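You operate a simulated robot arm through the tools that you are given. There is no shell and no other tool. Be economical: measure what you need, move in short steps, check, and stop when the job is done.

Carry out the task below with a simulated two-armed robot. There is one attempt and no reset: what you move stays moved.

## Task
Give the oiler three strokes, then scrub the oil drip off the bench.
Fine: the pad is in the red drawer; put it back and shut the drawer. Set down upright: scrub pad. What is to be rubbed or washed off counts as gone when no trace of it is left.

It is judged by the outcome, as a careful person would: the job done as asked, and still so three seconds after it is handed in. It fails if anything else is knocked over, pushed out of place, dropped, spilled or broken.

## Robot
Two 7-joint arms with two-finger parallel grippers on one trunk, on a base that drives. Base frame: it is fixed to the floor where the robot stands at the start and does not move with it; the origin is under the middle of the robot, x ahead of it, y to its left, z up; the surface under the hand at the start is at about z = 80. Readings come in cm, degrees, newtons and seconds.
The left shoulder is at the start at [5, 16.1, 117.3], the right one opposite. With the tool pointing down near the work surface each hand reaches from about 10 to 66 cm from the robot's upright axis, wherever it stands, measured 20 degrees to its own side. Places, roughly: oil drip [60, 0, 80]; plunger of the oiler [60, -10, 90]; red drawer [60, 90, 50]; scrub pad (6x5x6 cm) [80, 90, 50]. Payload 3.43 kg a hand.
The tool frame of a hand sits at the grasp point between the pads (the TCP): z along the fingers, y along the line on which they close. The tips reach 3 cm beyond it. The gripper opens to 9.4 cm. The fingers are 2.8 cm wide and 1 cm thick; the gripper's body (5 by 9.6 cm) begins 5.5 cm behind the TCP.
Orientation is that of the tool frame in the base frame, as a unit quaternion [x, y, z, w]. With the fingers straight down and closing along the base's y, the tool's x points along the base's -x, its y along +y and its z along -z.

## Interface
- The arms move only by the tool drive_tool. It takes "left_series", "right_series" or both (then of equal length, played together; a hand with none holds still); each is a list of rows, each an object (a shift or turn left out is 0, a gripper value left out holds the last) with "translation": the shift along the base's x, y, z in m, a list of three; "rot": the turn, a rotation vector about the base's x, y, z in degrees, a list of three; "grip": the closure in counts, from 0 (fully open) to 255 (shut). In form: [{"translation": [dx, dy, dz], "rot": [wx, wy, wz], "grip": grip}, ...]. A call has 1 to 20 rows; each row is the pose to reach, as a shift and turn from the pose commanded when the call began. Each row takes 0.2 s and may step no farther than 5 cm and 8.6 degrees from the row before; otherwise, or with a gripper value out of range, the whole call is refused. Where a pose cannot be reached the arm comes as near as it can. A force on the tool above 40 N (or 10 N above the force at the start of the call, whichever is more), or a blocked arm, ends the call early, and 0.2 s more pass. The fingers move at their own pace (about 4.5 cm/s each) and stop on an object; they squeeze with about 40 N. The grip force told is the motor's: it shows also when the fingers shut on nothing. Time passes only in rows, and 0.2 s behind the last, so rows that repeat a pose let the fingers close. It gives the time, the measured TCP pose, the force on the tool (base axes), the opening and the grip force at its end, in the units of the frame above (readings bear some noise), with the torque about the TCP (base axes, N m) and any sound that the robot's microphone picked up, and new pictures: "show" is both (left out), scene, wrist or none (wrist: the cameras of the hands that moved).
- Cameras (640 x 400 px; columns grow to the right, rows downward): "scene" is now at [11.46, 5.71, 130.8]; the picture's right is [0.62, -0.79, 0.00], its down [-0.36, -0.28, -0.89] and it looks along [0.70, 0.55, -0.46] (base axes); focal length 214 px, centre (320, 200). "left" rides on the left gripper at [7.6, -1.4, -10.3] in its tool frame; the picture's right is [0.18, 0.98, 0.00], its down [-0.75, 0.14, -0.64] and it looks along [-0.63, 0.12, 0.77] (tool axes); focal length 243 px, centre (320, 200). "right" rides on the right gripper at [7.6, 1.4, -10.2] in its tool frame; the picture's right is [-0.18, 0.98, 0.00], its down [-0.75, -0.14, -0.64] and it looks along [-0.63, -0.12, 0.77] (tool axes); focal length 243 px, centre (320, 200). There is no depth. A picture from a camera that has moved, and an enlarged one, comes with that camera's place and axes in the base frame and with its lens.
- slide_trunk(by): slides the trunk up (or, below 0, down) by that many cm; the arms and the scene camera ride with it, the base frame stays. It gives what a move gives, with no picture.
- steer(legs): drives the robot by 1 to 6 legs, each [ahead, left, turn to the left] in cm, cm and degrees, along the robot's own axes; the way and the turn of a leg run together, so that a leg with both is an arc; at most 150 cm and 180 degrees a leg. The arms and the cameras ride along, it lands a little off, and it stops where it bumps. It gives what a move gives, and a new picture of the scene camera.
- turn_head(pan, tilt): turns the head with the scene camera to pan (to the left, within 80 degrees either way) and tilt (down, from -29 to 69), counted from straight ahead of the robot. It gives what a move gives, and a new picture of the scene camera.
- close_up(camera, box): a new picture of the part [left, top, right, bottom] of that camera's present view, enlarged. No time passes.
- finish_job(): hands the job in; it is judged then, once.

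Work in short steps. Places have to be worked out from the pictures, the camera data and where the tool is seen: move nearer, look again, correct. Check each grasp and each placing, and mend what went wrong. You have 120 turns and 260 pictures in all, those below and enlarged ones among them. Open the grippers and draw the arms clear of the work before you hand the job in, unless the task says otherwise; then end with one line.

The tools are called after "Emit:" as name(argument=value, ...) on one line, values as JSON. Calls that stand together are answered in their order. drive_tool: Moves the arms, as the interface text tells. Its arguments: {"type":"object","properties":{"left_series":{"type":"array"},"right_series":{"type":"array"},"show":{"type":"string","enum":["both","scene","wrist","none"]}},"required":[]} The other tools are called the same way: slide_trunk (by) slides the trunk up or down; steer (legs) drives the base; turn_head (pan, tilt) turns the head that bears the scene camera; close_up (camera, box) takes an enlarged picture of a part of a camera's view; finish_job () hands the job in.

At the start:

```text
time_s: 0.0
left_eef_pos: [21.25, 27.33, 126.45]
left_ee_rot: [-0.001, 1.0, -0.001, 0.002]
left_contact_force: [0.1, 0.5, 0.0]
left_ft_torque: [0.0, 0.01, 0.01]
left_width: 9.39
left_gripper_force: 0.0
right_eef_pos: [34.66, 1.17, 119.87]
right_ee_rot: [0.001, 1.0, 0.0, 0.0]
right_contact_force: [-0.6, 1.0, -0.9]
right_ft_torque: [0.03, 0.0, -0.04]
right_width: 9.43
right_gripper_force: 0.1
trunk travel left (down, up): [-20.0, 6.7]
robot x, y, heading: [-0.06, -0.09, 0.3]
head pan, tilt: [38.2, 27.2]
```

scene: 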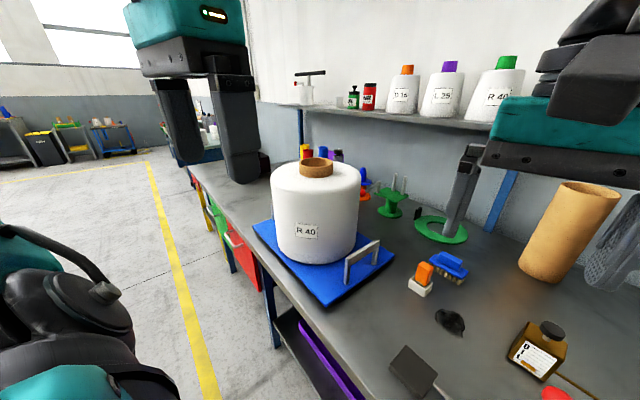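
right: 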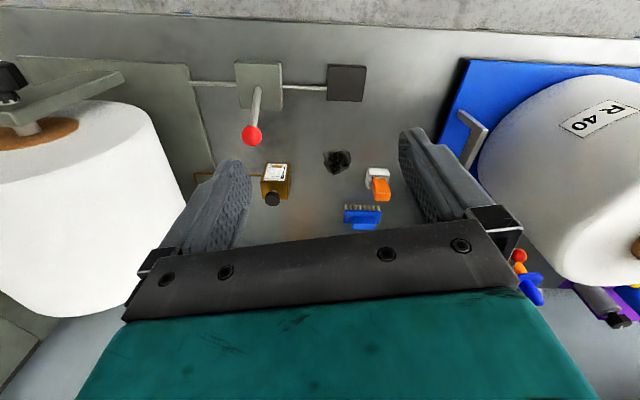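
left: 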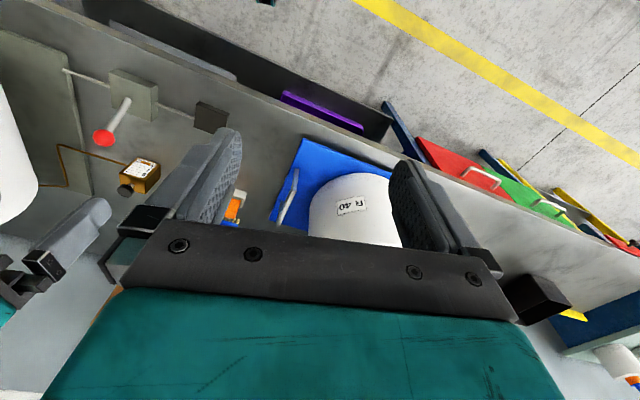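

The pictures show the oiler (red knob on a stem with a block), the dark drip, and the drawers on the left. I'll look straight ahead and down to measure these first.

Emit:
turn_head(pan=0, tilt=45)

Emit:
close_up(camera="left", box=[320, 60, 640, 260])

```text
time_s: 1.1
left_eef_pos: [21.28, 27.4, 126.39]
left_ee_rot: [-0.002, 1.0, -0.001, 0.002]
left_contact_force: [0.4, -0.3, -0.9]
left_ft_torque: [-0.02, 0.02, 0.01]
left_width: 9.41
left_gripper_force: 0.0
right_eef_pos: [34.66, 1.15, 119.89]
right_ee_rot: [0.0, 1.0, 0.0, 0.0]
right_contact_force: [0.8, 0.0, -0.3]
right_ft_torque: [0.01, -0.02, -0.02]
right_width: 9.37
right_gripper_force: 0.2
trunk travel left (down, up): [-20.0, 6.7]
robot x, y, heading: [0.18, -0.07, 0.1]
head pan, tilt: [0.0, 45.0]
camera scene: at [12.41, 0.06, 128.1], right [0.0, -1.0, 0.0], down [-0.71, 0.0, -0.71], along [0.71, 0.0, -0.71], focal length 214 px, centre (320, 200)
```

scene: 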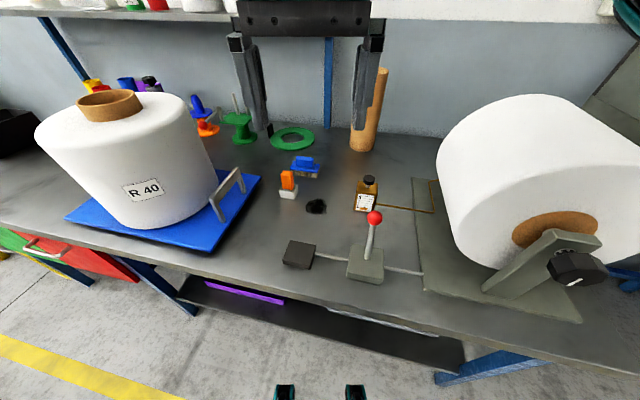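

```text
2.00 times, centred on (480, 160) of left
camera zoom: at [13.71, 26.04, 136.71], right [-0.19, 0.98, 0.0], down [0.75, 0.14, 0.64], along [0.63, 0.12, -0.77], focal length 485 px, centre (0, 280)
```

zoom: 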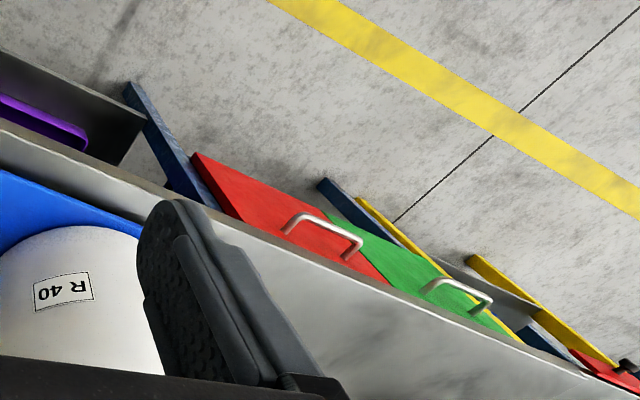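

The oiler appears to be the brown bottle with the black cap near (57,-12), and the drip is near (58,1). The red-knobbed lever seems to belong to the winding machine, so I'll stay clear of it. I'll look closer.

Emit:
close_up(camera="scene", box=[260, 140, 420, 240])

Emit:
close_up(camera="right", box=[220, 120, 420, 245])

```text
4.00 times, centred on (340, 190) of scene
camera zoom: at [12.41, 0.06, 128.1], right [0.0, -1.0, 0.0], down [-0.71, 0.0, -0.71], along [0.71, 0.0, -0.71], focal length 858 px, centre (240, 240)
```

zoom: 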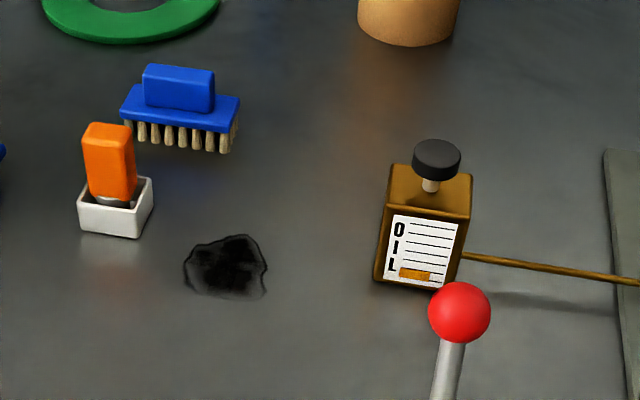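

```text
3.20 times, centred on (320, 182) of right
camera zoom: at [27.03, 2.51, 130.24], right [0.18, 0.98, 0.0], down [0.75, -0.14, 0.64], along [0.63, -0.12, -0.77], focal length 776 px, centre (320, 256)
```

zoom: 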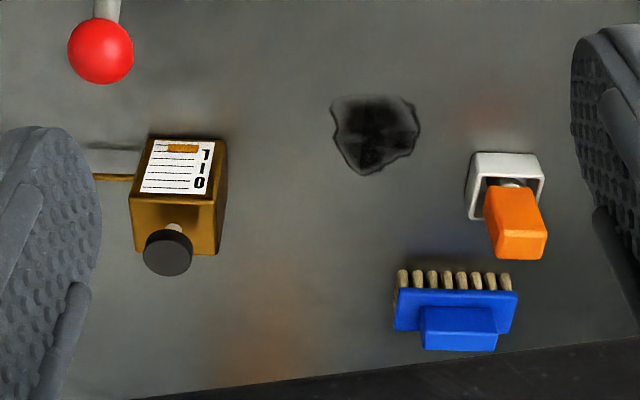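

Triangulating both views puts the plunger knob at about (56.8,-13.1, top ≈91.7) and the lever knob at (42,-12,93). I'll bring the right hand, shut, above the plunger.

Emit:
drive_tool(right_series=[{"translation": [0.04, -0.025, 0], "grip": 255}, {"translation": [0.08, -0.05, 0]}, {"translation": [0.12, -0.075, -0.01]}, {"translation": [0.16, -0.1, -0.03]}, {"translation": [0.2, -0.125, -0.06]}, {"translation": [0.222, -0.143, -0.1]}, {"translation": [0.222, -0.143, -0.14]}, {"translation": [0.222, -0.143, -0.18]}, {"translation": [0.222, -0.143, -0.18]}])

```text
refused: row 4 steps farther than a row can; nothing moved
```

The steps were a bit too long, so I'm splitting them more finely.

Emit:
drive_tool(right_series=[{"translation": [0.04, -0.025, 0], "grip": 255}, {"translation": [0.08, -0.05, 0]}, {"translation": [0.12, -0.075, -0.01]}, {"translation": [0.155, -0.1, -0.03]}, {"translation": [0.19, -0.122, -0.05]}, {"translation": [0.222, -0.143, -0.07]}, {"translation": [0.222, -0.143, -0.11]}, {"translation": [0.222, -0.143, -0.15]}, {"translation": [0.222, -0.143, -0.18]}, {"translation": [0.222, -0.143, -0.18]}])

```text
time_s: 3.2
left_eef_pos: [21.26, 27.51, 126.33]
left_ee_rot: [-0.001, 1.0, 0.0, 0.001]
left_contact_force: [-0.5, 0.4, 0.0]
left_ft_torque: [-0.02, -0.04, 0.01]
left_width: 9.39
left_gripper_force: 0.1
right_eef_pos: [56.99, -13.02, 101.89]
right_ee_rot: [-0.001, 1.0, 0.0, 0.0]
right_contact_force: [-0.1, -0.5, -0.8]
right_ft_torque: [-0.04, 0.0, 0.01]
right_width: 0.0
right_gripper_force: 32.8
trunk travel left (down, up): [-20.0, 6.7]
robot x, y, heading: [0.02, 0.44, -0.2]
head pan, tilt: [0.0, 45.0]
camera scene: at [12.4, 0.05, 128.1], right [0.0, -1.0, 0.0], down [-0.71, 0.0, -0.71], along [0.71, 0.0, -0.71], focal length 214 px, centre (320, 200)
camera right: at [49.41, -11.76, 112.32], right [0.18, 0.98, 0.0], down [0.75, -0.14, 0.64], along [0.63, -0.12, -0.77], focal length 243 px, centre (320, 200)
```

scene: 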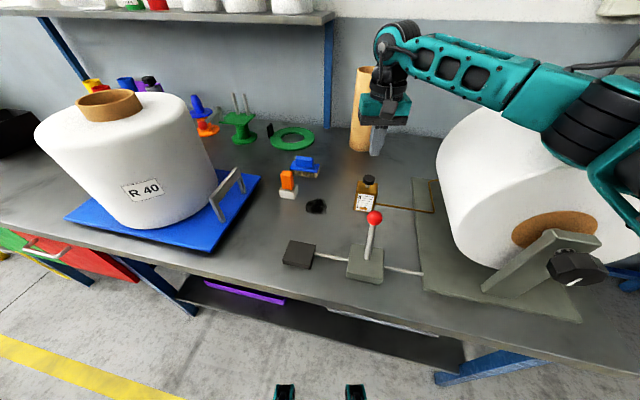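
right: 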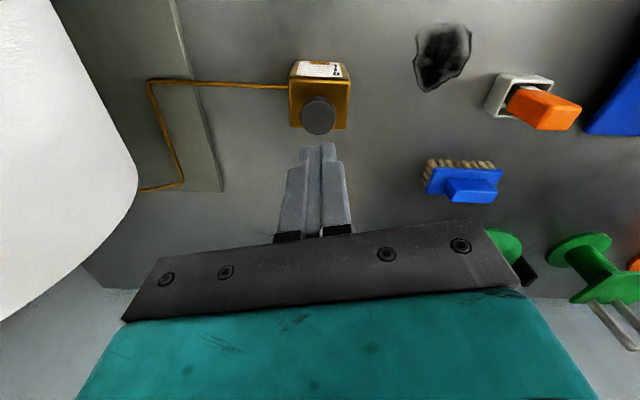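

The knob still measures about (57,-13.3), directly beneath the fingertips. I'll descend slowly to find contact.

Emit:
drive_tool(right_series=[{"translation": [0, -0.002, -0.03]}, {"translation": [0, -0.003, -0.06]}, {"translation": [0, -0.003, -0.066]}, {"translation": [0, -0.003, -0.07]}, {"translation": [0, -0.003, -0.074]}, {"translation": [0, -0.003, -0.078]}])

Emit:
close_up(camera="scene", box=[310, 120, 430, 220])

```text
time_s: 4.8
left_eef_pos: [18.76, 28.84, 126.43]
left_ee_rot: [0.002, 1.0, -0.008, 0.013]
left_contact_force: [0.2, 0.3, 0.7]
left_ft_torque: [-0.01, 0.01, -0.01]
left_width: 9.39
left_gripper_force: 0.1
right_eef_pos: [55.15, -12.15, 96.68]
right_ee_rot: [-0.002, 1.0, -0.007, 0.021]
right_contact_force: [0.1, -0.2, 0.3]
right_ft_torque: [0.01, 0.01, 0.02]
right_width: 0.0
right_gripper_force: 33.0
trunk travel left (down, up): [-20.0, 6.7]
robot x, y, heading: [-0.32, 0.53, -0.3]
head pan, tilt: [0.0, 45.0]
stopped in row 6 (right hand): the arm was blocked; the commanded pose is now the measured one
camera scene: at [9.73, 1.58, 128.33], right [0.0, -1.0, 0.01], down [-0.69, -0.01, -0.72], along [0.72, -0.01, -0.69], focal length 214 px, centre (320, 200)
camera right: at [47.18, -10.64, 106.55], right [0.18, 0.98, 0.0], down [0.73, -0.13, 0.67], along [0.66, -0.12, -0.74], focal length 243 px, centre (320, 200)
```

scene: 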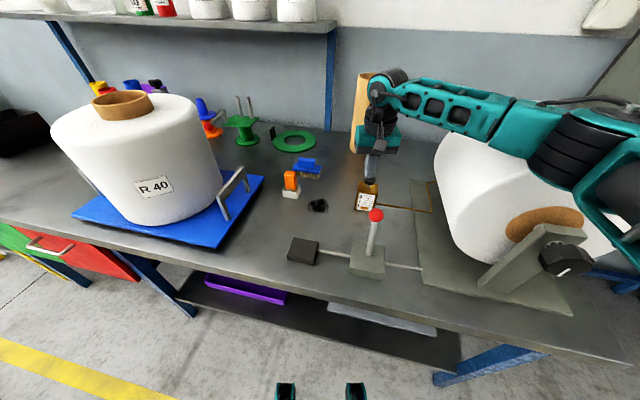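
right: 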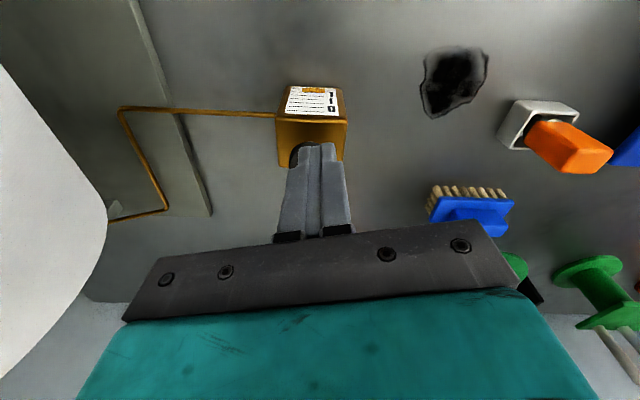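

```text
4.00 times, centred on (370, 170) of scene
camera zoom: at [9.73, 1.58, 128.33], right [0.0, -1.0, 0.01], down [-0.69, -0.01, -0.72], along [0.72, -0.01, -0.69], focal length 858 px, centre (120, 320)
```

zoom: 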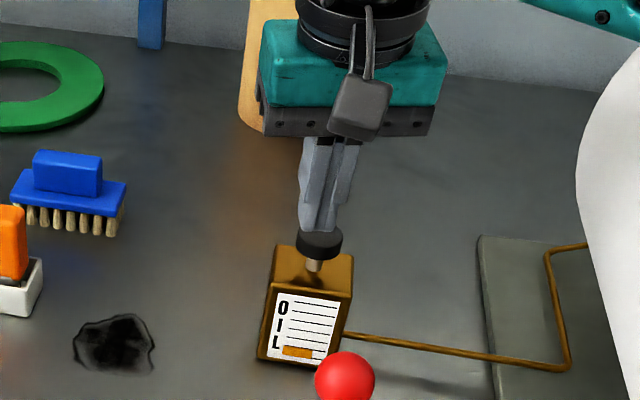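

The body leaned back and the right forearm appears to be leaning on the big right reel, with no tool force. I'll lift back straight away.

Emit:
drive_tool(right_series=[{"translation": [0, 0, 0.02]}, {"translation": [0, 0, 0.05]}, {"translation": [0, 0, 0.09]}, {"translation": [0, 0, 0.12]}, {"translation": [0, 0, 0.12]}])

```text
time_s: 6.0
left_eef_pos: [21.55, 27.35, 126.25]
left_ee_rot: [-0.001, 1.0, -0.001, -0.001]
left_contact_force: [0.8, 1.1, 0.2]
left_ft_torque: [-0.02, 0.08, 0.04]
left_width: 9.4
left_gripper_force: 0.0
right_eef_pos: [57.32, -13.32, 106.49]
right_ee_rot: [-0.002, 1.0, 0.001, 0.003]
right_contact_force: [1.2, -0.1, -0.3]
right_ft_torque: [-0.01, 0.04, 0.05]
right_width: 0.0
right_gripper_force: 33.3
trunk travel left (down, up): [-20.0, 6.7]
robot x, y, heading: [-0.06, 0.39, 0.1]
head pan, tilt: [0.0, 45.0]
camera scene: at [12.77, 0.08, 128.1], right [0.0, -1.0, 0.0], down [-0.71, 0.0, -0.71], along [0.71, 0.0, -0.71], focal length 214 px, centre (320, 200)
camera right: at [49.68, -11.93, 116.8], right [0.18, 0.98, 0.0], down [0.75, -0.14, 0.65], along [0.64, -0.12, -0.76], focal length 243 px, centre (320, 200)
```

scene: 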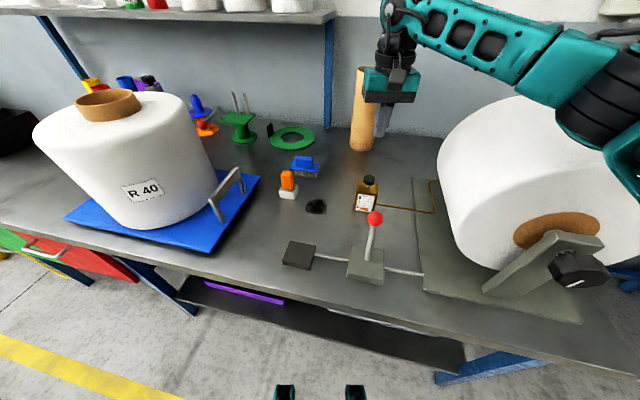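
right: 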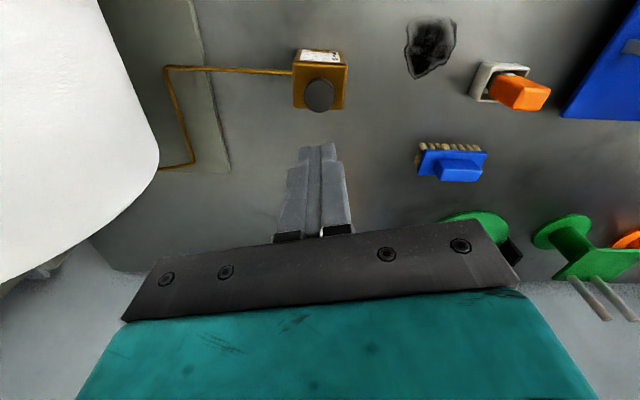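

All sprang back unharmed. I'll raise the trunk and shift the base left so that the right forearm comes in clear of the reel.

Emit:
slide_trunk(by=6)

Emit:
steer(legs=[[0, 14, 0]])

```text
time_s: 7.0
left_eef_pos: [21.19, 27.43, 132.33]
left_ee_rot: [0.0, 1.0, -0.001, 0.0]
left_contact_force: [0.6, -0.4, 0.6]
left_ft_torque: [-0.01, -0.04, 0.0]
left_width: 9.42
left_gripper_force: 0.1
right_eef_pos: [57.05, -13.37, 112.55]
right_ee_rot: [0.0, 1.0, 0.0, 0.005]
right_contact_force: [-0.2, 0.6, -0.4]
right_ft_torque: [-0.01, -0.01, -0.02]
right_width: 0.0
right_gripper_force: 32.8
trunk travel left (down, up): [-26.0, 0.7]
robot x, y, heading: [0.09, -0.03, -0.2]
head pan, tilt: [0.0, 45.0]
```

```text
time_s: 8.9
left_eef_pos: [21.34, 41.44, 132.38]
left_ee_rot: [0.0, 1.0, -0.001, 0.001]
left_contact_force: [0.6, 0.7, -0.6]
left_ft_torque: [0.01, -0.01, -0.01]
left_width: 9.43
left_gripper_force: 0.2
right_eef_pos: [57.06, 0.47, 112.63]
right_ee_rot: [0.001, 1.0, -0.001, 0.004]
right_contact_force: [-0.9, 0.4, 1.2]
right_ft_torque: [-0.02, 0.02, 0.0]
right_width: 0.02
right_gripper_force: 32.9
trunk travel left (down, up): [-26.0, 0.7]
robot x, y, heading: [-0.22, 14.35, 0.1]
head pan, tilt: [0.0, 45.0]
camera scene: at [12.38, 14.08, 134.1], right [0.0, -1.0, 0.0], down [-0.71, 0.0, -0.71], along [0.71, 0.0, -0.71], focal length 214 px, centre (320, 200)
```

scene: 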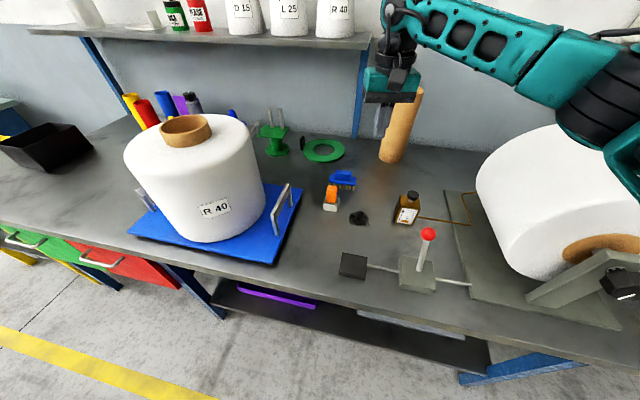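

Now I'll bring the right hand over the plunger again, staying high.

Emit:
drive_tool(right_series=[{"translation": [0, -0.04, 0]}, {"translation": [0, -0.08, 0]}, {"translation": [0, -0.12, 0]}, {"translation": [0, -0.137, -0.02]}, {"translation": [0, -0.137, -0.05]}, {"translation": [0, -0.137, -0.08]}, {"translation": [0, -0.137, -0.1]}, {"translation": [0, -0.137, -0.12]}, {"translation": [0, -0.137, -0.13]}, {"translation": [0, -0.137, -0.13]}])

```text
time_s: 11.1
left_eef_pos: [21.36, 41.27, 132.4]
left_ee_rot: [0.001, 1.0, -0.001, 0.0]
left_contact_force: [-1.2, 0.0, 0.1]
left_ft_torque: [0.0, 0.02, -0.03]
left_width: 9.38
left_gripper_force: 0.0
right_eef_pos: [57.17, -13.2, 99.54]
right_ee_rot: [0.001, 1.0, 0.001, 0.005]
right_contact_force: [0.4, -0.7, 0.4]
right_ft_torque: [-0.02, 0.0, 0.02]
right_width: 0.01
right_gripper_force: 33.3
trunk travel left (down, up): [-26.0, 0.7]
robot x, y, heading: [0.01, 14.02, -0.1]
head pan, tilt: [0.0, 45.0]
camera scene: at [12.38, 14.04, 134.1], right [0.0, -1.0, 0.0], down [-0.71, 0.0, -0.71], along [0.71, 0.0, -0.71], focal length 214 px, centre (320, 200)
camera right: at [49.47, -11.9, 109.84], right [0.19, 0.98, 0.0], down [0.75, -0.14, 0.65], along [0.64, -0.12, -0.76], focal length 243 px, centre (320, 200)
```

scene: 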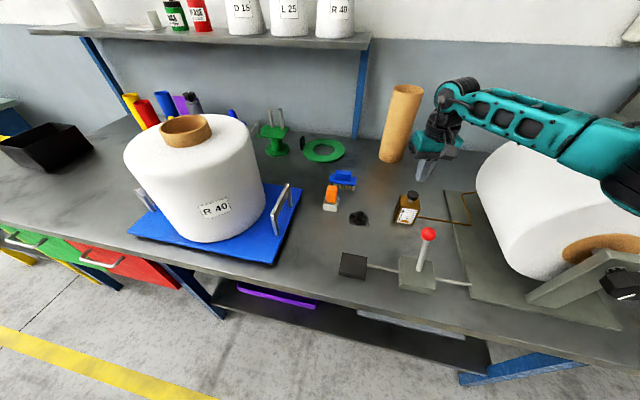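
right: 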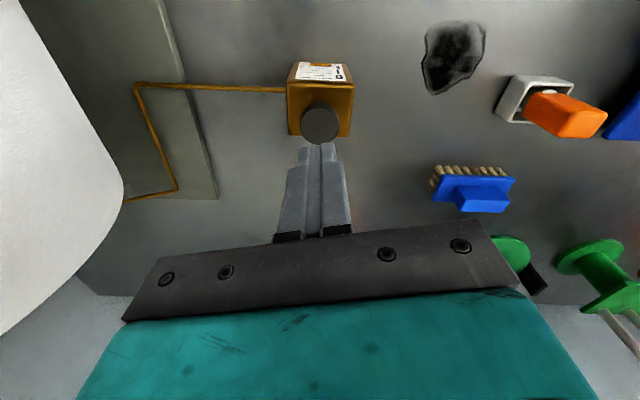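

The right forearm is still close over the right reel. The left arm will come in over the open middle of the bench, so I'll tuck the right hand away and use the left.

Emit:
drive_tool(right_series=[{"translation": [0, 0, 0.04]}, {"translation": [0, 0, 0.08]}, {"translation": [0, 0.01, 0.12]}, {"translation": [0, 0.03, 0.16]}, {"translation": [-0.03, 0.05, 0.19]}, {"translation": [-0.06, 0.07, 0.22]}, {"translation": [-0.1, 0.09, 0.235]}, {"translation": [-0.14, 0.11, 0.25]}, {"translation": [-0.18, 0.13, 0.26]}, {"translation": [-0.22, 0.14, 0.27]}, {"translation": [-0.26, 0.14, 0.27]}, {"translation": [-0.3, 0.13, 0.27]}, {"translation": [-0.34, 0.12, 0.27]}, {"translation": [-0.35, 0.12, 0.27]}], show="none")

Emit:
steer(legs=[[0, -40, 0]])

```text
time_s: 14.1
left_eef_pos: [21.28, 41.34, 132.29]
left_ee_rot: [0.001, 1.0, -0.001, 0.001]
left_contact_force: [0.0, 0.1, 1.3]
left_ft_torque: [0.0, -0.02, -0.01]
left_width: 9.42
left_gripper_force: 0.0
right_eef_pos: [22.07, -1.03, 126.66]
right_ee_rot: [0.0, 1.0, 0.0, 0.003]
right_contact_force: [-0.6, -0.2, 0.0]
right_ft_torque: [0.02, 0.01, 0.0]
right_width: 0.02
right_gripper_force: 32.6
trunk travel left (down, up): [-26.0, 0.7]
robot x, y, heading: [0.16, 13.74, -0.3]
head pan, tilt: [0.0, 45.0]
```

```text
time_s: 18.4
left_eef_pos: [17.16, 1.99, 132.36]
left_ee_rot: [-0.001, 1.0, -0.001, 0.0]
left_contact_force: [-0.1, -0.1, 0.4]
left_ft_torque: [-0.01, -0.02, 0.0]
left_width: 9.41
left_gripper_force: 0.1
right_eef_pos: [18.3, -40.31, 126.63]
right_ee_rot: [-0.003, 1.0, -0.001, 0.004]
right_contact_force: [-0.2, -0.4, -0.4]
right_ft_torque: [0.02, 0.03, -0.01]
right_width: 0.0
right_gripper_force: 33.2
trunk travel left (down, up): [-26.0, 0.7]
robot x, y, heading: [-4.03, -25.34, 0.3]
head pan, tilt: [0.0, 45.0]
stopped in leg 1: the robot was blocked; the commanded pose is now the measured one
camera scene: at [8.39, -25.39, 134.1], right [0.0, -1.0, 0.0], down [-0.71, 0.0, -0.71], along [0.71, 0.0, -0.71], focal length 214 px, centre (320, 200)
```

scene: 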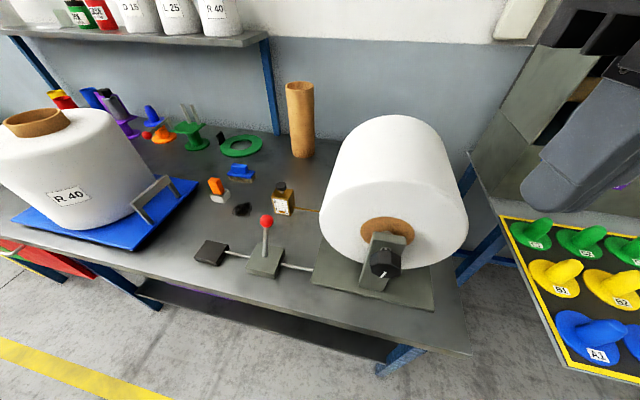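

The base stopped near the bench leg (4 cm further back) and nothing looks disturbed. Now the left hand goes, shut, above the plunger.

Emit:
drive_tool(left_series=[{"translation": [0.04, -0.015, -0.01], "grip": 255}, {"translation": [0.08, -0.03, -0.02]}, {"translation": [0.12, -0.045, -0.03]}, {"translation": [0.16, -0.06, -0.05]}, {"translation": [0.2, -0.075, -0.07]}, {"translation": [0.24, -0.09, -0.09]}, {"translation": [0.28, -0.105, -0.11]}, {"translation": [0.32, -0.12, -0.13]}, {"translation": [0.36, -0.135, -0.15]}, {"translation": [0.398, -0.152, -0.17]}, {"translation": [0.398, -0.152, -0.21]}, {"translation": [0.398, -0.152, -0.25]}, {"translation": [0.398, -0.152, -0.28]}, {"translation": [0.398, -0.152, -0.3]}, {"translation": [0.398, -0.152, -0.3]}])

```text
time_s: 21.6
left_eef_pos: [47.76, -5.41, 106.28]
left_ee_rot: [-0.003, 1.0, -0.001, 0.001]
left_contact_force: [0.0, -0.6, 0.4]
left_ft_torque: [0.0, 0.0, -0.02]
left_width: 0.01
left_gripper_force: 32.8
left hand out of reach, approached as far as the arm can: row 8, 9, 10, 11, 12, 13, 14, 15
right_eef_pos: [18.25, -40.35, 126.7]
right_ee_rot: [-0.002, 1.0, 0.0, 0.003]
right_contact_force: [-0.1, 0.2, 0.8]
right_ft_torque: [-0.02, 0.0, 0.0]
right_width: 0.0
right_gripper_force: 32.6
trunk travel left (down, up): [-26.0, 0.7]
robot x, y, heading: [-4.14, -25.69, 0.1]
head pan, tilt: [0.0, 45.0]
camera scene: at [8.38, -25.4, 134.1], right [0.0, -1.0, 0.0], down [-0.71, 0.0, -0.71], along [0.71, 0.0, -0.71], focal length 214 px, centre (320, 200)
camera left: at [40.12, -6.78, 116.65], right [-0.19, 0.98, 0.0], down [0.75, 0.15, 0.64], along [0.63, 0.12, -0.77], focal length 243 px, centre (320, 200)
```

scene: 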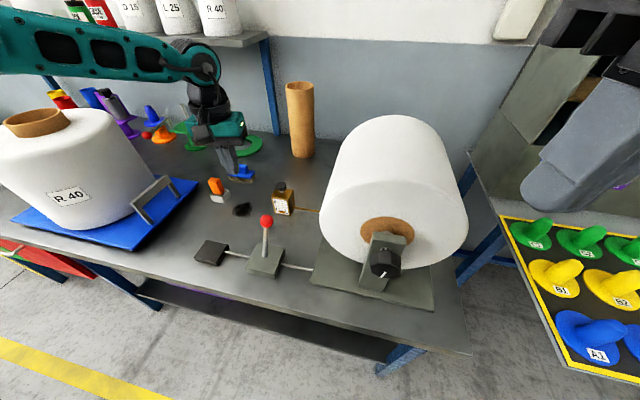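
left: 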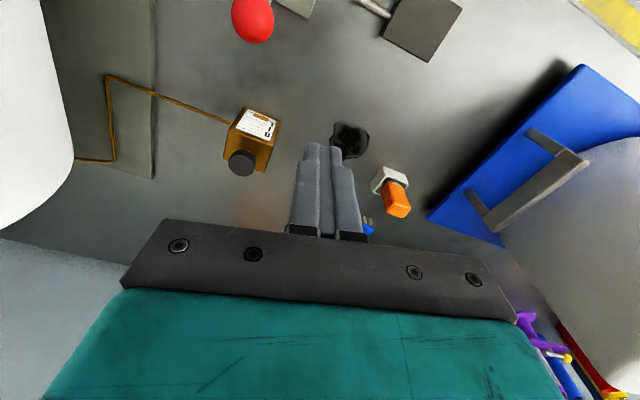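

The target is just out of the left arm's reach from here. I'll move the base a little left, away from the bench leg, and forward to x≈1.

Emit:
steer(legs=[[0, 7, 0], [5, 0, 0]])

```text
time_s: 23.4
left_eef_pos: [49.29, 1.44, 106.42]
left_ee_rot: [0.001, 1.0, -0.002, 0.002]
left_contact_force: [-0.7, 0.4, 0.4]
left_ft_torque: [-0.03, 0.04, -0.02]
left_width: 0.01
left_gripper_force: 33.0
right_eef_pos: [19.65, -33.29, 126.62]
right_ee_rot: [0.0, 1.0, 0.0, 0.003]
right_contact_force: [-0.4, -0.5, 0.4]
right_ft_torque: [0.02, -0.04, 0.0]
right_width: 0.0
right_gripper_force: 32.9
trunk travel left (down, up): [-26.0, 0.7]
robot x, y, heading: [-2.3, -18.03, -0.3]
head pan, tilt: [0.0, 45.0]
stopped in leg 2: the robot was blocked; the commanded pose is now the measured one
camera scene: at [9.94, -18.25, 134.11], right [0.0, -1.0, 0.0], down [-0.71, 0.0, -0.71], along [0.71, 0.0, -0.71], focal length 214 px, centre (320, 200)
```

scene: 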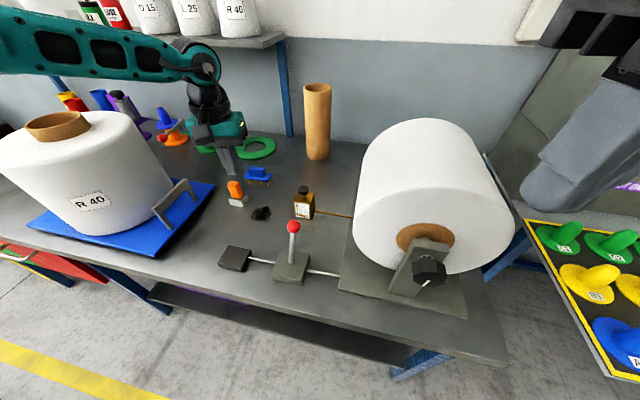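

Still blocked at the front by the right leg. I'll go 8 cm further left and then forward.

Emit:
steer(legs=[[-1, 8, 0], [5, 0, 0]])

```text
time_s: 25.3
left_eef_pos: [51.37, 9.39, 106.33]
left_ee_rot: [0.002, 1.0, -0.002, 0.003]
left_contact_force: [-0.9, 0.4, -0.4]
left_ft_torque: [0.0, -0.05, 0.02]
left_width: 0.0
left_gripper_force: 32.8
right_eef_pos: [21.58, -25.19, 126.61]
right_ee_rot: [0.001, 1.0, 0.0, 0.002]
right_contact_force: [0.3, -0.2, 0.7]
right_ft_torque: [0.01, -0.01, 0.0]
right_width: 0.0
right_gripper_force: 32.7
trunk travel left (down, up): [-26.0, 0.7]
robot x, y, heading: [-0.66, -10.16, -0.2]
head pan, tilt: [0.0, 45.0]
stopped in leg 2: the robot was blocked; the commanded pose is now the measured one
camera scene: at [11.78, -10.22, 134.11], right [0.0, -1.0, 0.0], down [-0.71, 0.0, -0.71], along [0.71, 0.0, -0.71], focal length 214 px, centre (320, 200)
```

scene: 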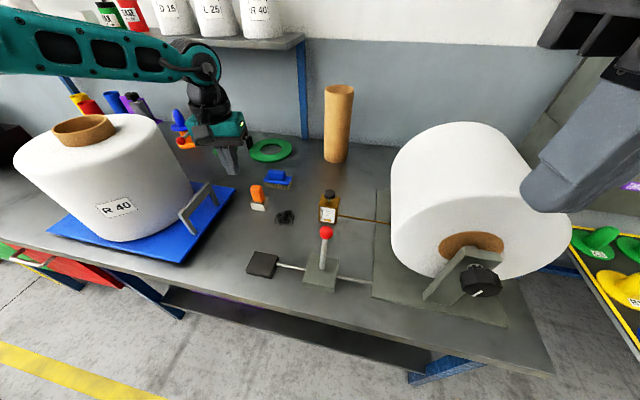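

Now I'll try the left hand toward the plunger from this stance: first sideways, then ahead.

Emit:
drive_tool(left_series=[{"translation": [0, -0.04, 0]}, {"translation": [0, -0.08, 0]}, {"translation": [0, -0.12, 0]}, {"translation": [0, -0.16, 0]}, {"translation": [0, -0.2, -0.01]}, {"translation": [0, -0.226, -0.02]}, {"translation": [0.03, -0.226, -0.03]}, {"translation": [0.057, -0.226, -0.04]}, {"translation": [0.057, -0.226, -0.05]}, {"translation": [0.057, -0.226, -0.05]}])

```text
time_s: 27.5
left_eef_pos: [45.28, 3.59, 106.95]
left_ee_rot: [0.001, 1.0, -0.003, 0.002]
left_contact_force: [-0.2, -0.6, 0.1]
left_ft_torque: [0.0, 0.02, -0.02]
left_width: 0.02
left_gripper_force: 33.1
left hand out of reach, approached as far as the arm can: row 1, 2, 3, 4, 5, 6, 7, 8, 9, 10
right_eef_pos: [21.75, -25.24, 126.57]
right_ee_rot: [0.002, 1.0, 0.0, 0.003]
right_contact_force: [-0.1, 0.5, 0.2]
right_ft_torque: [0.01, -0.05, -0.02]
right_width: 0.0
right_gripper_force: 33.4
trunk travel left (down, up): [-26.0, 0.7]
robot x, y, heading: [-0.11, -10.19, -0.3]
head pan, tilt: [0.0, 45.0]
camera scene: at [11.94, -10.23, 134.09], right [0.0, -1.0, 0.0], down [-0.71, 0.0, -0.71], along [0.71, 0.0, -0.71], focal length 214 px, centre (320, 200)
camera left: at [37.64, 2.21, 117.39], right [-0.18, 0.98, 0.0], down [0.75, 0.14, 0.64], along [0.63, 0.11, -0.76], focal length 243 px, centre (320, 200)
```

scene: 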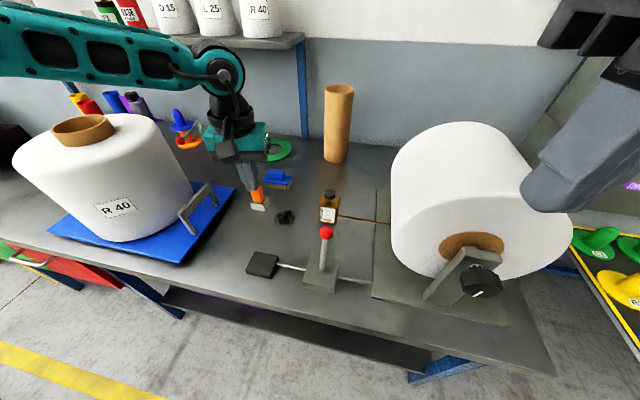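
left: 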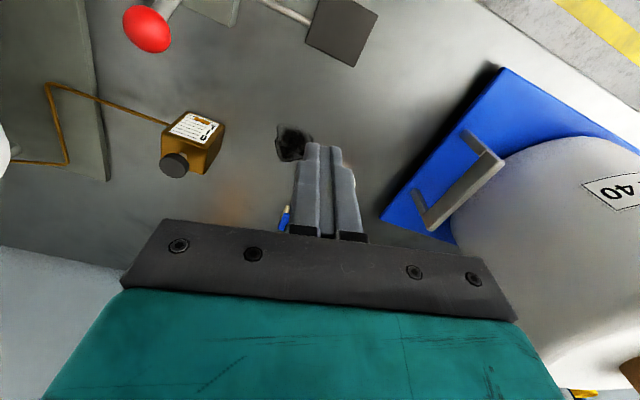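

The left arm stalls at a posture limit when crossing inward. Yaw doesn't matter for pressing, so I'll turn the hand along with the forearm and try again.

Emit:
drive_tool(left_series=[{"rot": [0, 0, -8]}, {"rot": [0, 0, -16]}, {"rot": [0, 0, -24]}, {"rot": [0, 0, -32]}, {"rot": [0, 0, -40]}, {"translation": [0.02, -0.03, 0], "rot": [0, 0, -40]}, {"translation": [0.04, -0.06, 0], "rot": [0, 0, -40]}, {"translation": [0.06, -0.09, 0], "rot": [0, 0, -40]}, {"translation": [0.08, -0.12, 0], "rot": [0, 0, -40]}, {"translation": [0.1, -0.15, 0], "rot": [0, 0, -40]}, {"translation": [0.117, -0.168, 0], "rot": [0, 0, -40]}])

```text
time_s: 29.9
left_eef_pos: [45.48, 2.98, 109.85]
left_ee_rot: [0.344, 0.939, -0.001, 0.001]
left_contact_force: [0.3, 0.8, 0.2]
left_ft_torque: [0.0, -0.02, 0.04]
left_width: 0.02
left_gripper_force: 33.3
left hand out of reach, approached as far as the arm can: row 4, 5, 6, 7, 8, 9, 10, 11
right_eef_pos: [21.65, -25.23, 126.68]
right_ee_rot: [0.002, 1.0, 0.0, 0.002]
right_contact_force: [-0.6, -0.2, -0.5]
right_ft_torque: [0.0, 0.02, 0.0]
right_width: 0.0
right_gripper_force: 33.5
trunk travel left (down, up): [-26.0, 0.7]
robot x, y, heading: [-0.43, -10.22, -0.3]
head pan, tilt: [0.0, 45.0]
camera scene: at [11.92, -10.24, 134.1], right [0.0, -1.0, 0.0], down [-0.71, 0.0, -0.71], along [0.71, 0.0, -0.71], focal length 214 px, centre (320, 200)
camera left: at [38.82, 6.99, 120.25], right [0.49, 0.87, 0.0], down [0.67, -0.38, 0.64], along [0.56, -0.32, -0.76], focal length 243 px, centre (320, 200)
```

scene: 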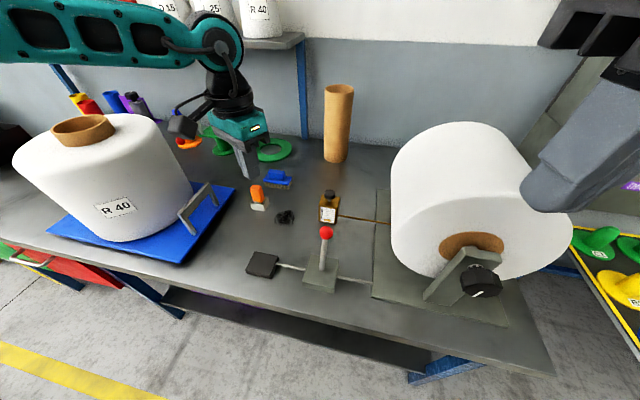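
left: 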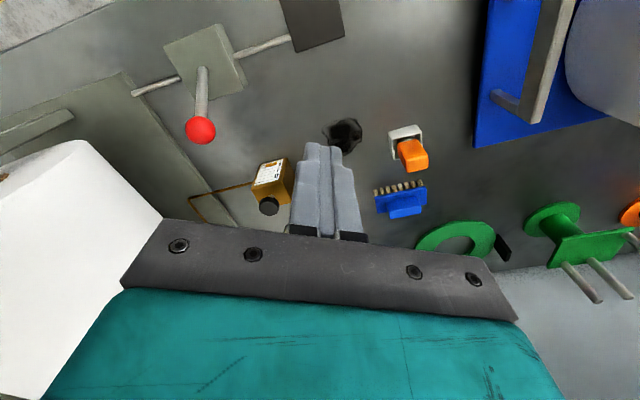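

I'll retract the left hand toward the body and inward, to see if the arm refolds into a better posture.

Emit:
drive_tool(left_series=[{"translation": [-0.04, 0, 0.02], "rot": [0, 0, 8]}, {"translation": [-0.08, 0, 0.04], "rot": [0, 0, 16]}, {"translation": [-0.12, 0, 0.06], "rot": [0, 0, 24]}, {"translation": [-0.16, -0.01, 0.07], "rot": [0, 0, 32]}, {"translation": [-0.19, -0.03, 0.07], "rot": [0, 0, 40]}, {"translation": [-0.2, -0.07, 0.06], "rot": [0, 0, 40]}, {"translation": [-0.2, -0.11, 0.04], "rot": [0, 0, 40]}, {"translation": [-0.18, -0.14, 0.03], "rot": [0, 0, 40]}, {"translation": [-0.15, -0.155, 0.03], "rot": [0, 0, 40]}, {"translation": [-0.11, -0.16, 0.03], "rot": [0, 0, 40]}, {"translation": [-0.11, -0.16, 0.03], "rot": [0, 0, 40]}])

```text
time_s: 32.3
left_eef_pos: [27.19, -2.19, 113.89]
left_ee_rot: [0.001, 1.0, -0.002, 0.002]
left_contact_force: [-0.7, -0.1, 0.0]
left_ft_torque: [-0.03, 0.0, 0.03]
left_width: 0.01
left_gripper_force: 33.4
left hand out of reach, approached as far as the arm can: row 6, 7, 8, 9, 10, 11
right_eef_pos: [21.65, -25.32, 126.59]
right_ee_rot: [0.002, 1.0, 0.0, 0.002]
right_contact_force: [-0.4, 0.5, -0.9]
right_ft_torque: [-0.01, 0.03, 0.02]
right_width: 0.0
right_gripper_force: 32.6
trunk travel left (down, up): [-26.0, 0.7]
robot x, y, heading: [-0.53, -10.07, -0.3]
head pan, tilt: [0.0, 45.0]
camera scene: at [11.93, -10.24, 134.1], right [0.0, -1.0, 0.0], down [-0.71, 0.0, -0.71], along [0.71, 0.0, -0.71], focal length 214 px, centre (320, 200)
camera left: at [19.66, -3.57, 124.26], right [-0.18, 0.98, 0.0], down [0.75, 0.14, 0.64], along [0.63, 0.11, -0.77], focal length 243 px, centre (320, 200)
```

scene: 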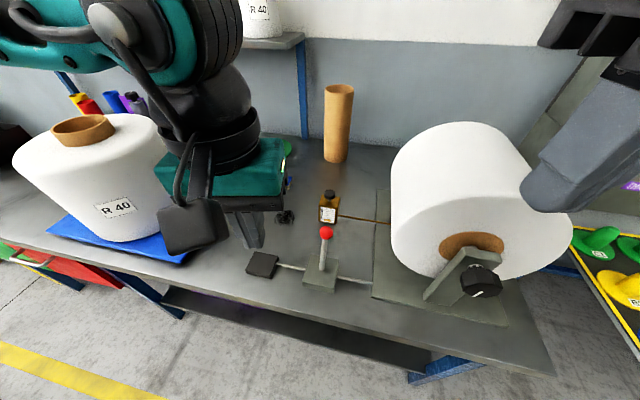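
left: 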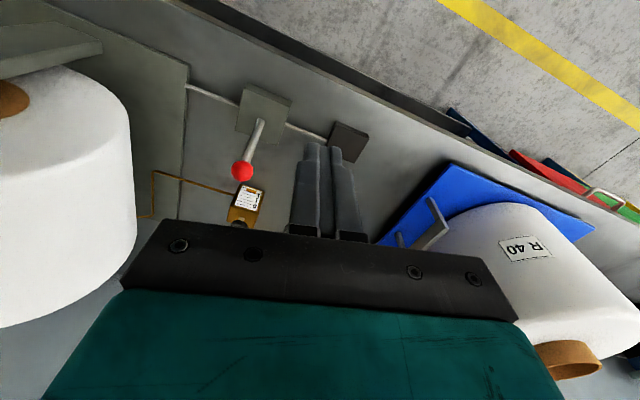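

The left arm seems limited to about 16° and more on its own side. Turning the base right by about 24° puts the plunger in its natural sector.

Emit:
steer(legs=[[-3, 0, 0], [0, 0, -24]])

```text
time_s: 34.4
left_eef_pos: [25.04, -14.35, 113.96]
left_ee_rot: [0.212, 0.977, -0.003, 0.001]
left_contact_force: [0.2, 0.9, -0.4]
left_ft_torque: [-0.02, 0.01, 0.0]
left_width: 0.03
left_gripper_force: 33.1
right_eef_pos: [10.52, -33.0, 126.65]
right_ee_rot: [0.212, 0.977, -0.001, 0.002]
right_contact_force: [0.7, 0.6, -0.2]
right_ft_torque: [-0.01, 0.03, 0.0]
right_width: 0.0
right_gripper_force: 33.0
trunk travel left (down, up): [-26.0, 0.7]
robot x, y, heading: [-3.4, -10.06, -24.5]
head pan, tilt: [0.0, 45.0]
camera scene: at [7.82, -15.23, 134.1], right [-0.42, -0.91, 0.0], down [-0.64, 0.29, -0.71], along [0.64, -0.29, -0.71], focal length 214 px, centre (320, 200)
```

scene: 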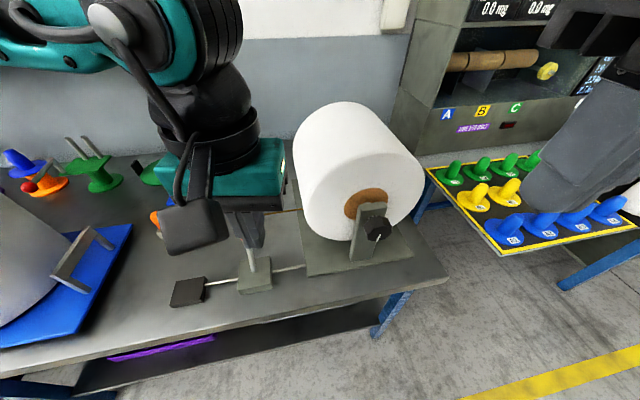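

Now the left hand moves straight ahead at height toward the plunger.

Emit:
drive_tool(left_series=[{"translation": [0.04, 0.01, 0]}, {"translation": [0.08, 0.015, 0]}, {"translation": [0.12, 0.015, 0]}, {"translation": [0.16, 0.015, 0]}, {"translation": [0.2, 0.012, 0]}, {"translation": [0.24, 0.012, 0]}, {"translation": [0.28, 0.012, -0.01]}, {"translation": [0.32, 0.012, -0.03]}, {"translation": [0.32, 0.012, -0.06]}, {"translation": [0.32, 0.012, -0.1]}, {"translation": [0.32, 0.012, -0.13]}, {"translation": [0.32, 0.012, -0.13]}])

```text
time_s: 37.0
left_eef_pos: [54.99, -10.37, 102.62]
left_ee_rot: [0.212, 0.977, -0.003, 0.001]
left_contact_force: [0.2, 0.2, -0.2]
left_ft_torque: [0.01, 0.02, -0.03]
left_width: 0.01
left_gripper_force: 33.5
left hand out of reach, approached as far as the arm can: row 8, 9, 10, 11, 12
right_eef_pos: [10.52, -33.09, 126.68]
right_ee_rot: [0.213, 0.977, -0.001, 0.003]
right_contact_force: [0.5, -0.4, 0.3]
right_ft_torque: [0.0, 0.02, 0.01]
right_width: 0.02
right_gripper_force: 32.7
trunk travel left (down, up): [-26.0, 0.7]
robot x, y, heading: [-3.46, -10.03, -24.3]
head pan, tilt: [0.0, 45.0]
camera scene: at [7.83, -15.21, 134.1], right [-0.42, -0.91, 0.0], down [-0.64, 0.29, -0.71], along [0.64, -0.29, -0.71], focal length 214 px, centre (320, 200)
camera left: at [47.54, -8.41, 112.92], right [0.24, 0.97, -0.01], down [0.74, -0.18, 0.64], along [0.62, -0.16, -0.76], focal length 243 px, centre (320, 200)
```

scene: 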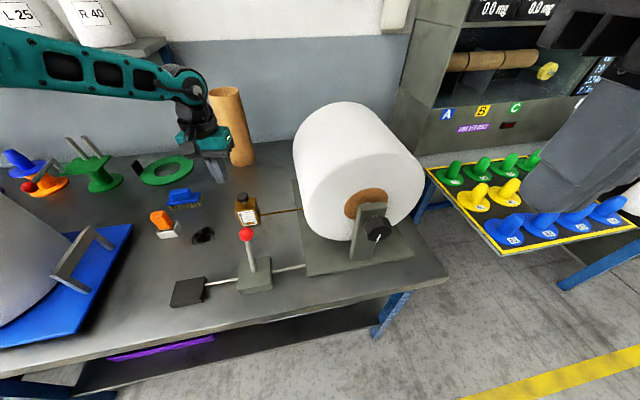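
left: 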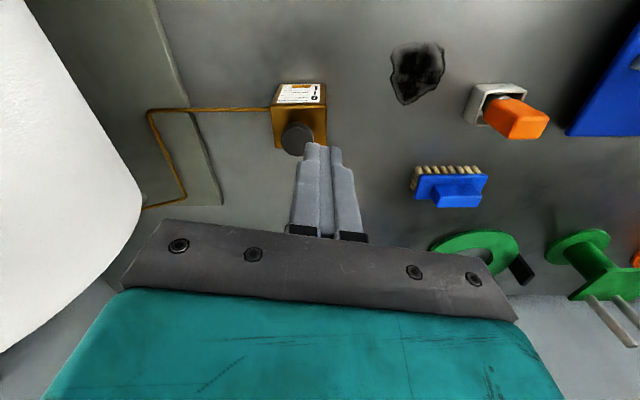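

Two or three centimetres short, so I'll drive ahead slightly, with a slight extra turn right.

Emit:
steer(legs=[[2.5, 0, 0], [0, 0, -3]])

Emit:
drive_tool(left_series=[{"translation": [0, 0, 0]}], show="wrist")

```text
time_s: 38.2
left_eef_pos: [57.24, -14.53, 102.67]
left_ee_rot: [0.237, 0.972, -0.002, 0.001]
left_contact_force: [-0.2, -0.1, 0.4]
left_ft_torque: [0.04, 0.01, -0.01]
left_width: 0.0
left_gripper_force: 33.6
right_eef_pos: [11.54, -34.82, 126.55]
right_ee_rot: [0.238, 0.971, -0.001, 0.002]
right_contact_force: [-0.1, -0.1, -0.2]
right_ft_torque: [0.03, 0.02, 0.0]
right_width: 0.0
right_gripper_force: 33.6
trunk travel left (down, up): [-26.0, 0.7]
robot x, y, heading: [-1.48, -11.25, -27.6]
head pan, tilt: [0.0, 45.0]
camera scene: at [9.83, -16.86, 134.09], right [-0.46, -0.89, 0.0], down [-0.63, 0.33, -0.71], along [0.63, -0.33, -0.71], focal length 214 px, centre (320, 200)
```

scene: 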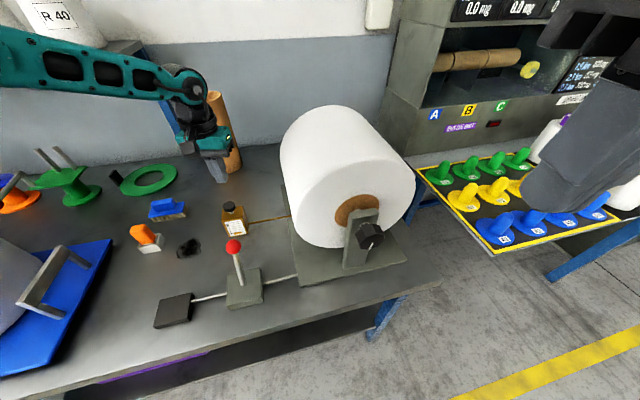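

```text
time_s: 38.6
left_eef_pos: [57.23, -14.44, 102.63]
left_ee_rot: [0.237, 0.971, -0.003, 0.001]
left_contact_force: [-0.3, 0.2, 0.3]
left_ft_torque: [0.0, 0.0, 0.02]
left_width: 0.0
left_gripper_force: 32.6
right_eef_pos: [11.55, -34.74, 126.61]
right_ee_rot: [0.238, 0.971, -0.001, 0.002]
right_contact_force: [0.3, 0.5, 0.2]
right_ft_torque: [-0.01, 0.0, 0.02]
right_width: 0.0
right_gripper_force: 33.7
trunk travel left (down, up): [-26.0, 0.7]
robot x, y, heading: [-1.41, -11.45, -27.5]
head pan, tilt: [0.0, 45.0]
camera left: at [49.84, -12.1, 112.95], right [0.29, 0.96, -0.01], down [0.73, -0.22, 0.64], along [0.62, -0.19, -0.76], focal length 243 px, centre (320, 200)
```

left: 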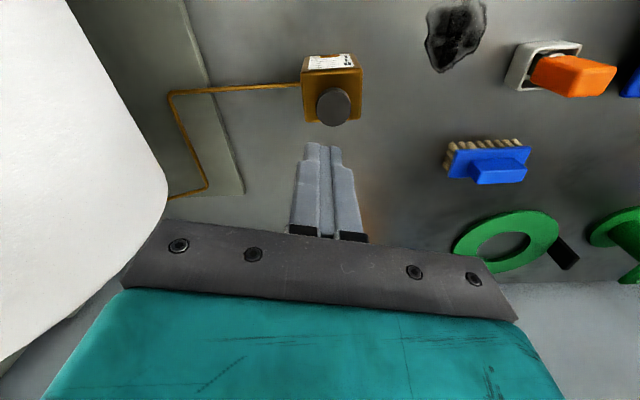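

The knob is at (57.3,-13.3). I'll shift by +1.1 cm in y and go down to just above contact, then feel for it.

Emit:
drive_tool(left_series=[{"translation": [0, 0.011, -0.02]}, {"translation": [0, 0.011, -0.05]}, {"translation": [0, 0.011, -0.07]}, {"translation": [0, 0.011, -0.076]}, {"translation": [0, 0.011, -0.082]}, {"translation": [0, 0.011, -0.086]}])

Emit:
close_up(camera="scene", box=[180, 150, 300, 250])

```text
time_s: 40.0
left_eef_pos: [55.74, -11.24, 96.25]
left_ee_rot: [0.237, 0.972, -0.003, 0.002]
left_contact_force: [0.1, 0.0, -0.5]
left_ft_torque: [-0.02, -0.02, 0.02]
left_width: 0.0
left_gripper_force: 33.1
left hand out of reach, approached as far as the arm can: row 2, 3, 4, 5, 6
right_eef_pos: [11.51, -34.84, 126.59]
right_ee_rot: [0.238, 0.971, -0.001, 0.003]
right_contact_force: [0.7, 0.3, 0.2]
right_ft_torque: [0.0, -0.02, 0.02]
right_width: 0.0
right_gripper_force: 33.0
trunk travel left (down, up): [-26.0, 0.7]
robot x, y, heading: [-1.22, -11.64, -27.4]
head pan, tilt: [0.0, 45.0]
camera scene: at [9.82, -16.81, 134.1], right [-0.46, -0.89, 0.0], down [-0.63, 0.33, -0.71], along [0.63, -0.33, -0.71], focal length 214 px, centre (320, 200)
camera left: at [48.45, -8.93, 106.59], right [0.29, 0.96, -0.01], down [0.73, -0.22, 0.64], along [0.62, -0.19, -0.76], focal length 243 px, centre (320, 200)
```

scene: 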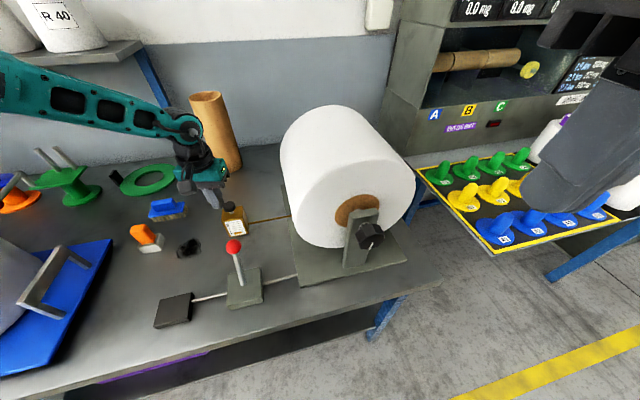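
left: 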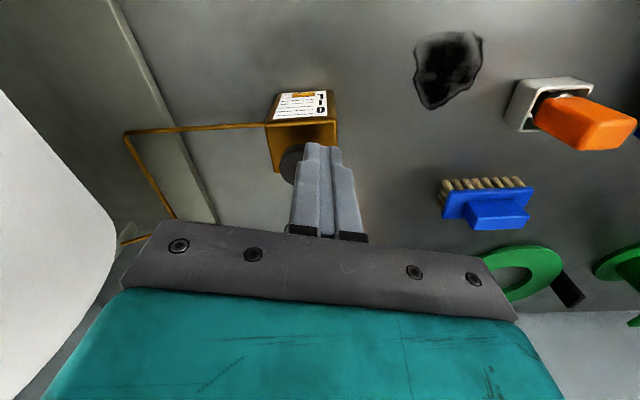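

```text
4.00 times, centred on (240, 200) of scene
camera zoom: at [9.82, -16.81, 134.1], right [-0.46, -0.89, 0.0], down [-0.63, 0.33, -0.71], along [0.63, -0.33, -0.71], focal length 858 px, centre (640, 200)
```

zoom: 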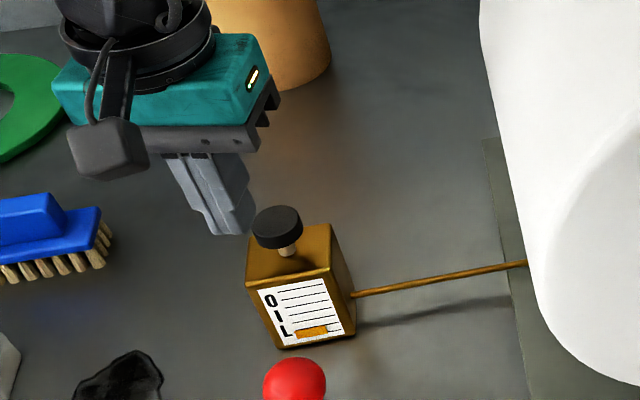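

The high trunk costs reach down here. I'll lift the hand and lower the trunk by 8 cm, then retry.

Emit:
drive_tool(left_series=[{"translation": [0, 0, 0.04]}, {"translation": [0, 0, 0.08]}, {"translation": [0, 0, 0.12]}, {"translation": [0, 0, 0.13]}], show="none")

Emit:
slide_trunk(by=-8)

```text
time_s: 41.0
left_eef_pos: [55.81, -11.21, 109.34]
left_ee_rot: [0.237, 0.971, -0.003, 0.001]
left_contact_force: [-0.2, 0.6, 0.8]
left_ft_torque: [0.0, 0.01, -0.01]
left_width: 0.0
left_gripper_force: 33.1
right_eef_pos: [11.59, -34.76, 126.64]
right_ee_rot: [0.237, 0.971, -0.002, 0.002]
right_contact_force: [0.3, 0.7, 1.0]
right_ft_torque: [-0.04, 0.02, 0.02]
right_width: 0.0
right_gripper_force: 33.2
trunk travel left (down, up): [-26.0, 0.7]
robot x, y, heading: [-1.18, -11.62, -27.5]
head pan, tilt: [0.0, 45.0]
```

```text
time_s: 42.2
left_eef_pos: [55.85, -11.27, 101.33]
left_ee_rot: [0.236, 0.972, -0.002, 0.001]
left_contact_force: [-0.4, -0.4, -0.2]
left_ft_torque: [-0.04, 0.03, 0.0]
left_width: 0.0
left_gripper_force: 32.9
right_eef_pos: [11.52, -34.75, 118.58]
right_ee_rot: [0.237, 0.971, 0.0, 0.003]
right_contact_force: [0.8, 0.0, -0.1]
right_ft_torque: [-0.02, -0.02, 0.0]
right_width: 0.01
right_gripper_force: 33.4
trunk travel left (down, up): [-18.0, 8.7]
robot x, y, heading: [-1.52, -11.39, -27.7]
head pan, tilt: [0.0, 45.0]
```

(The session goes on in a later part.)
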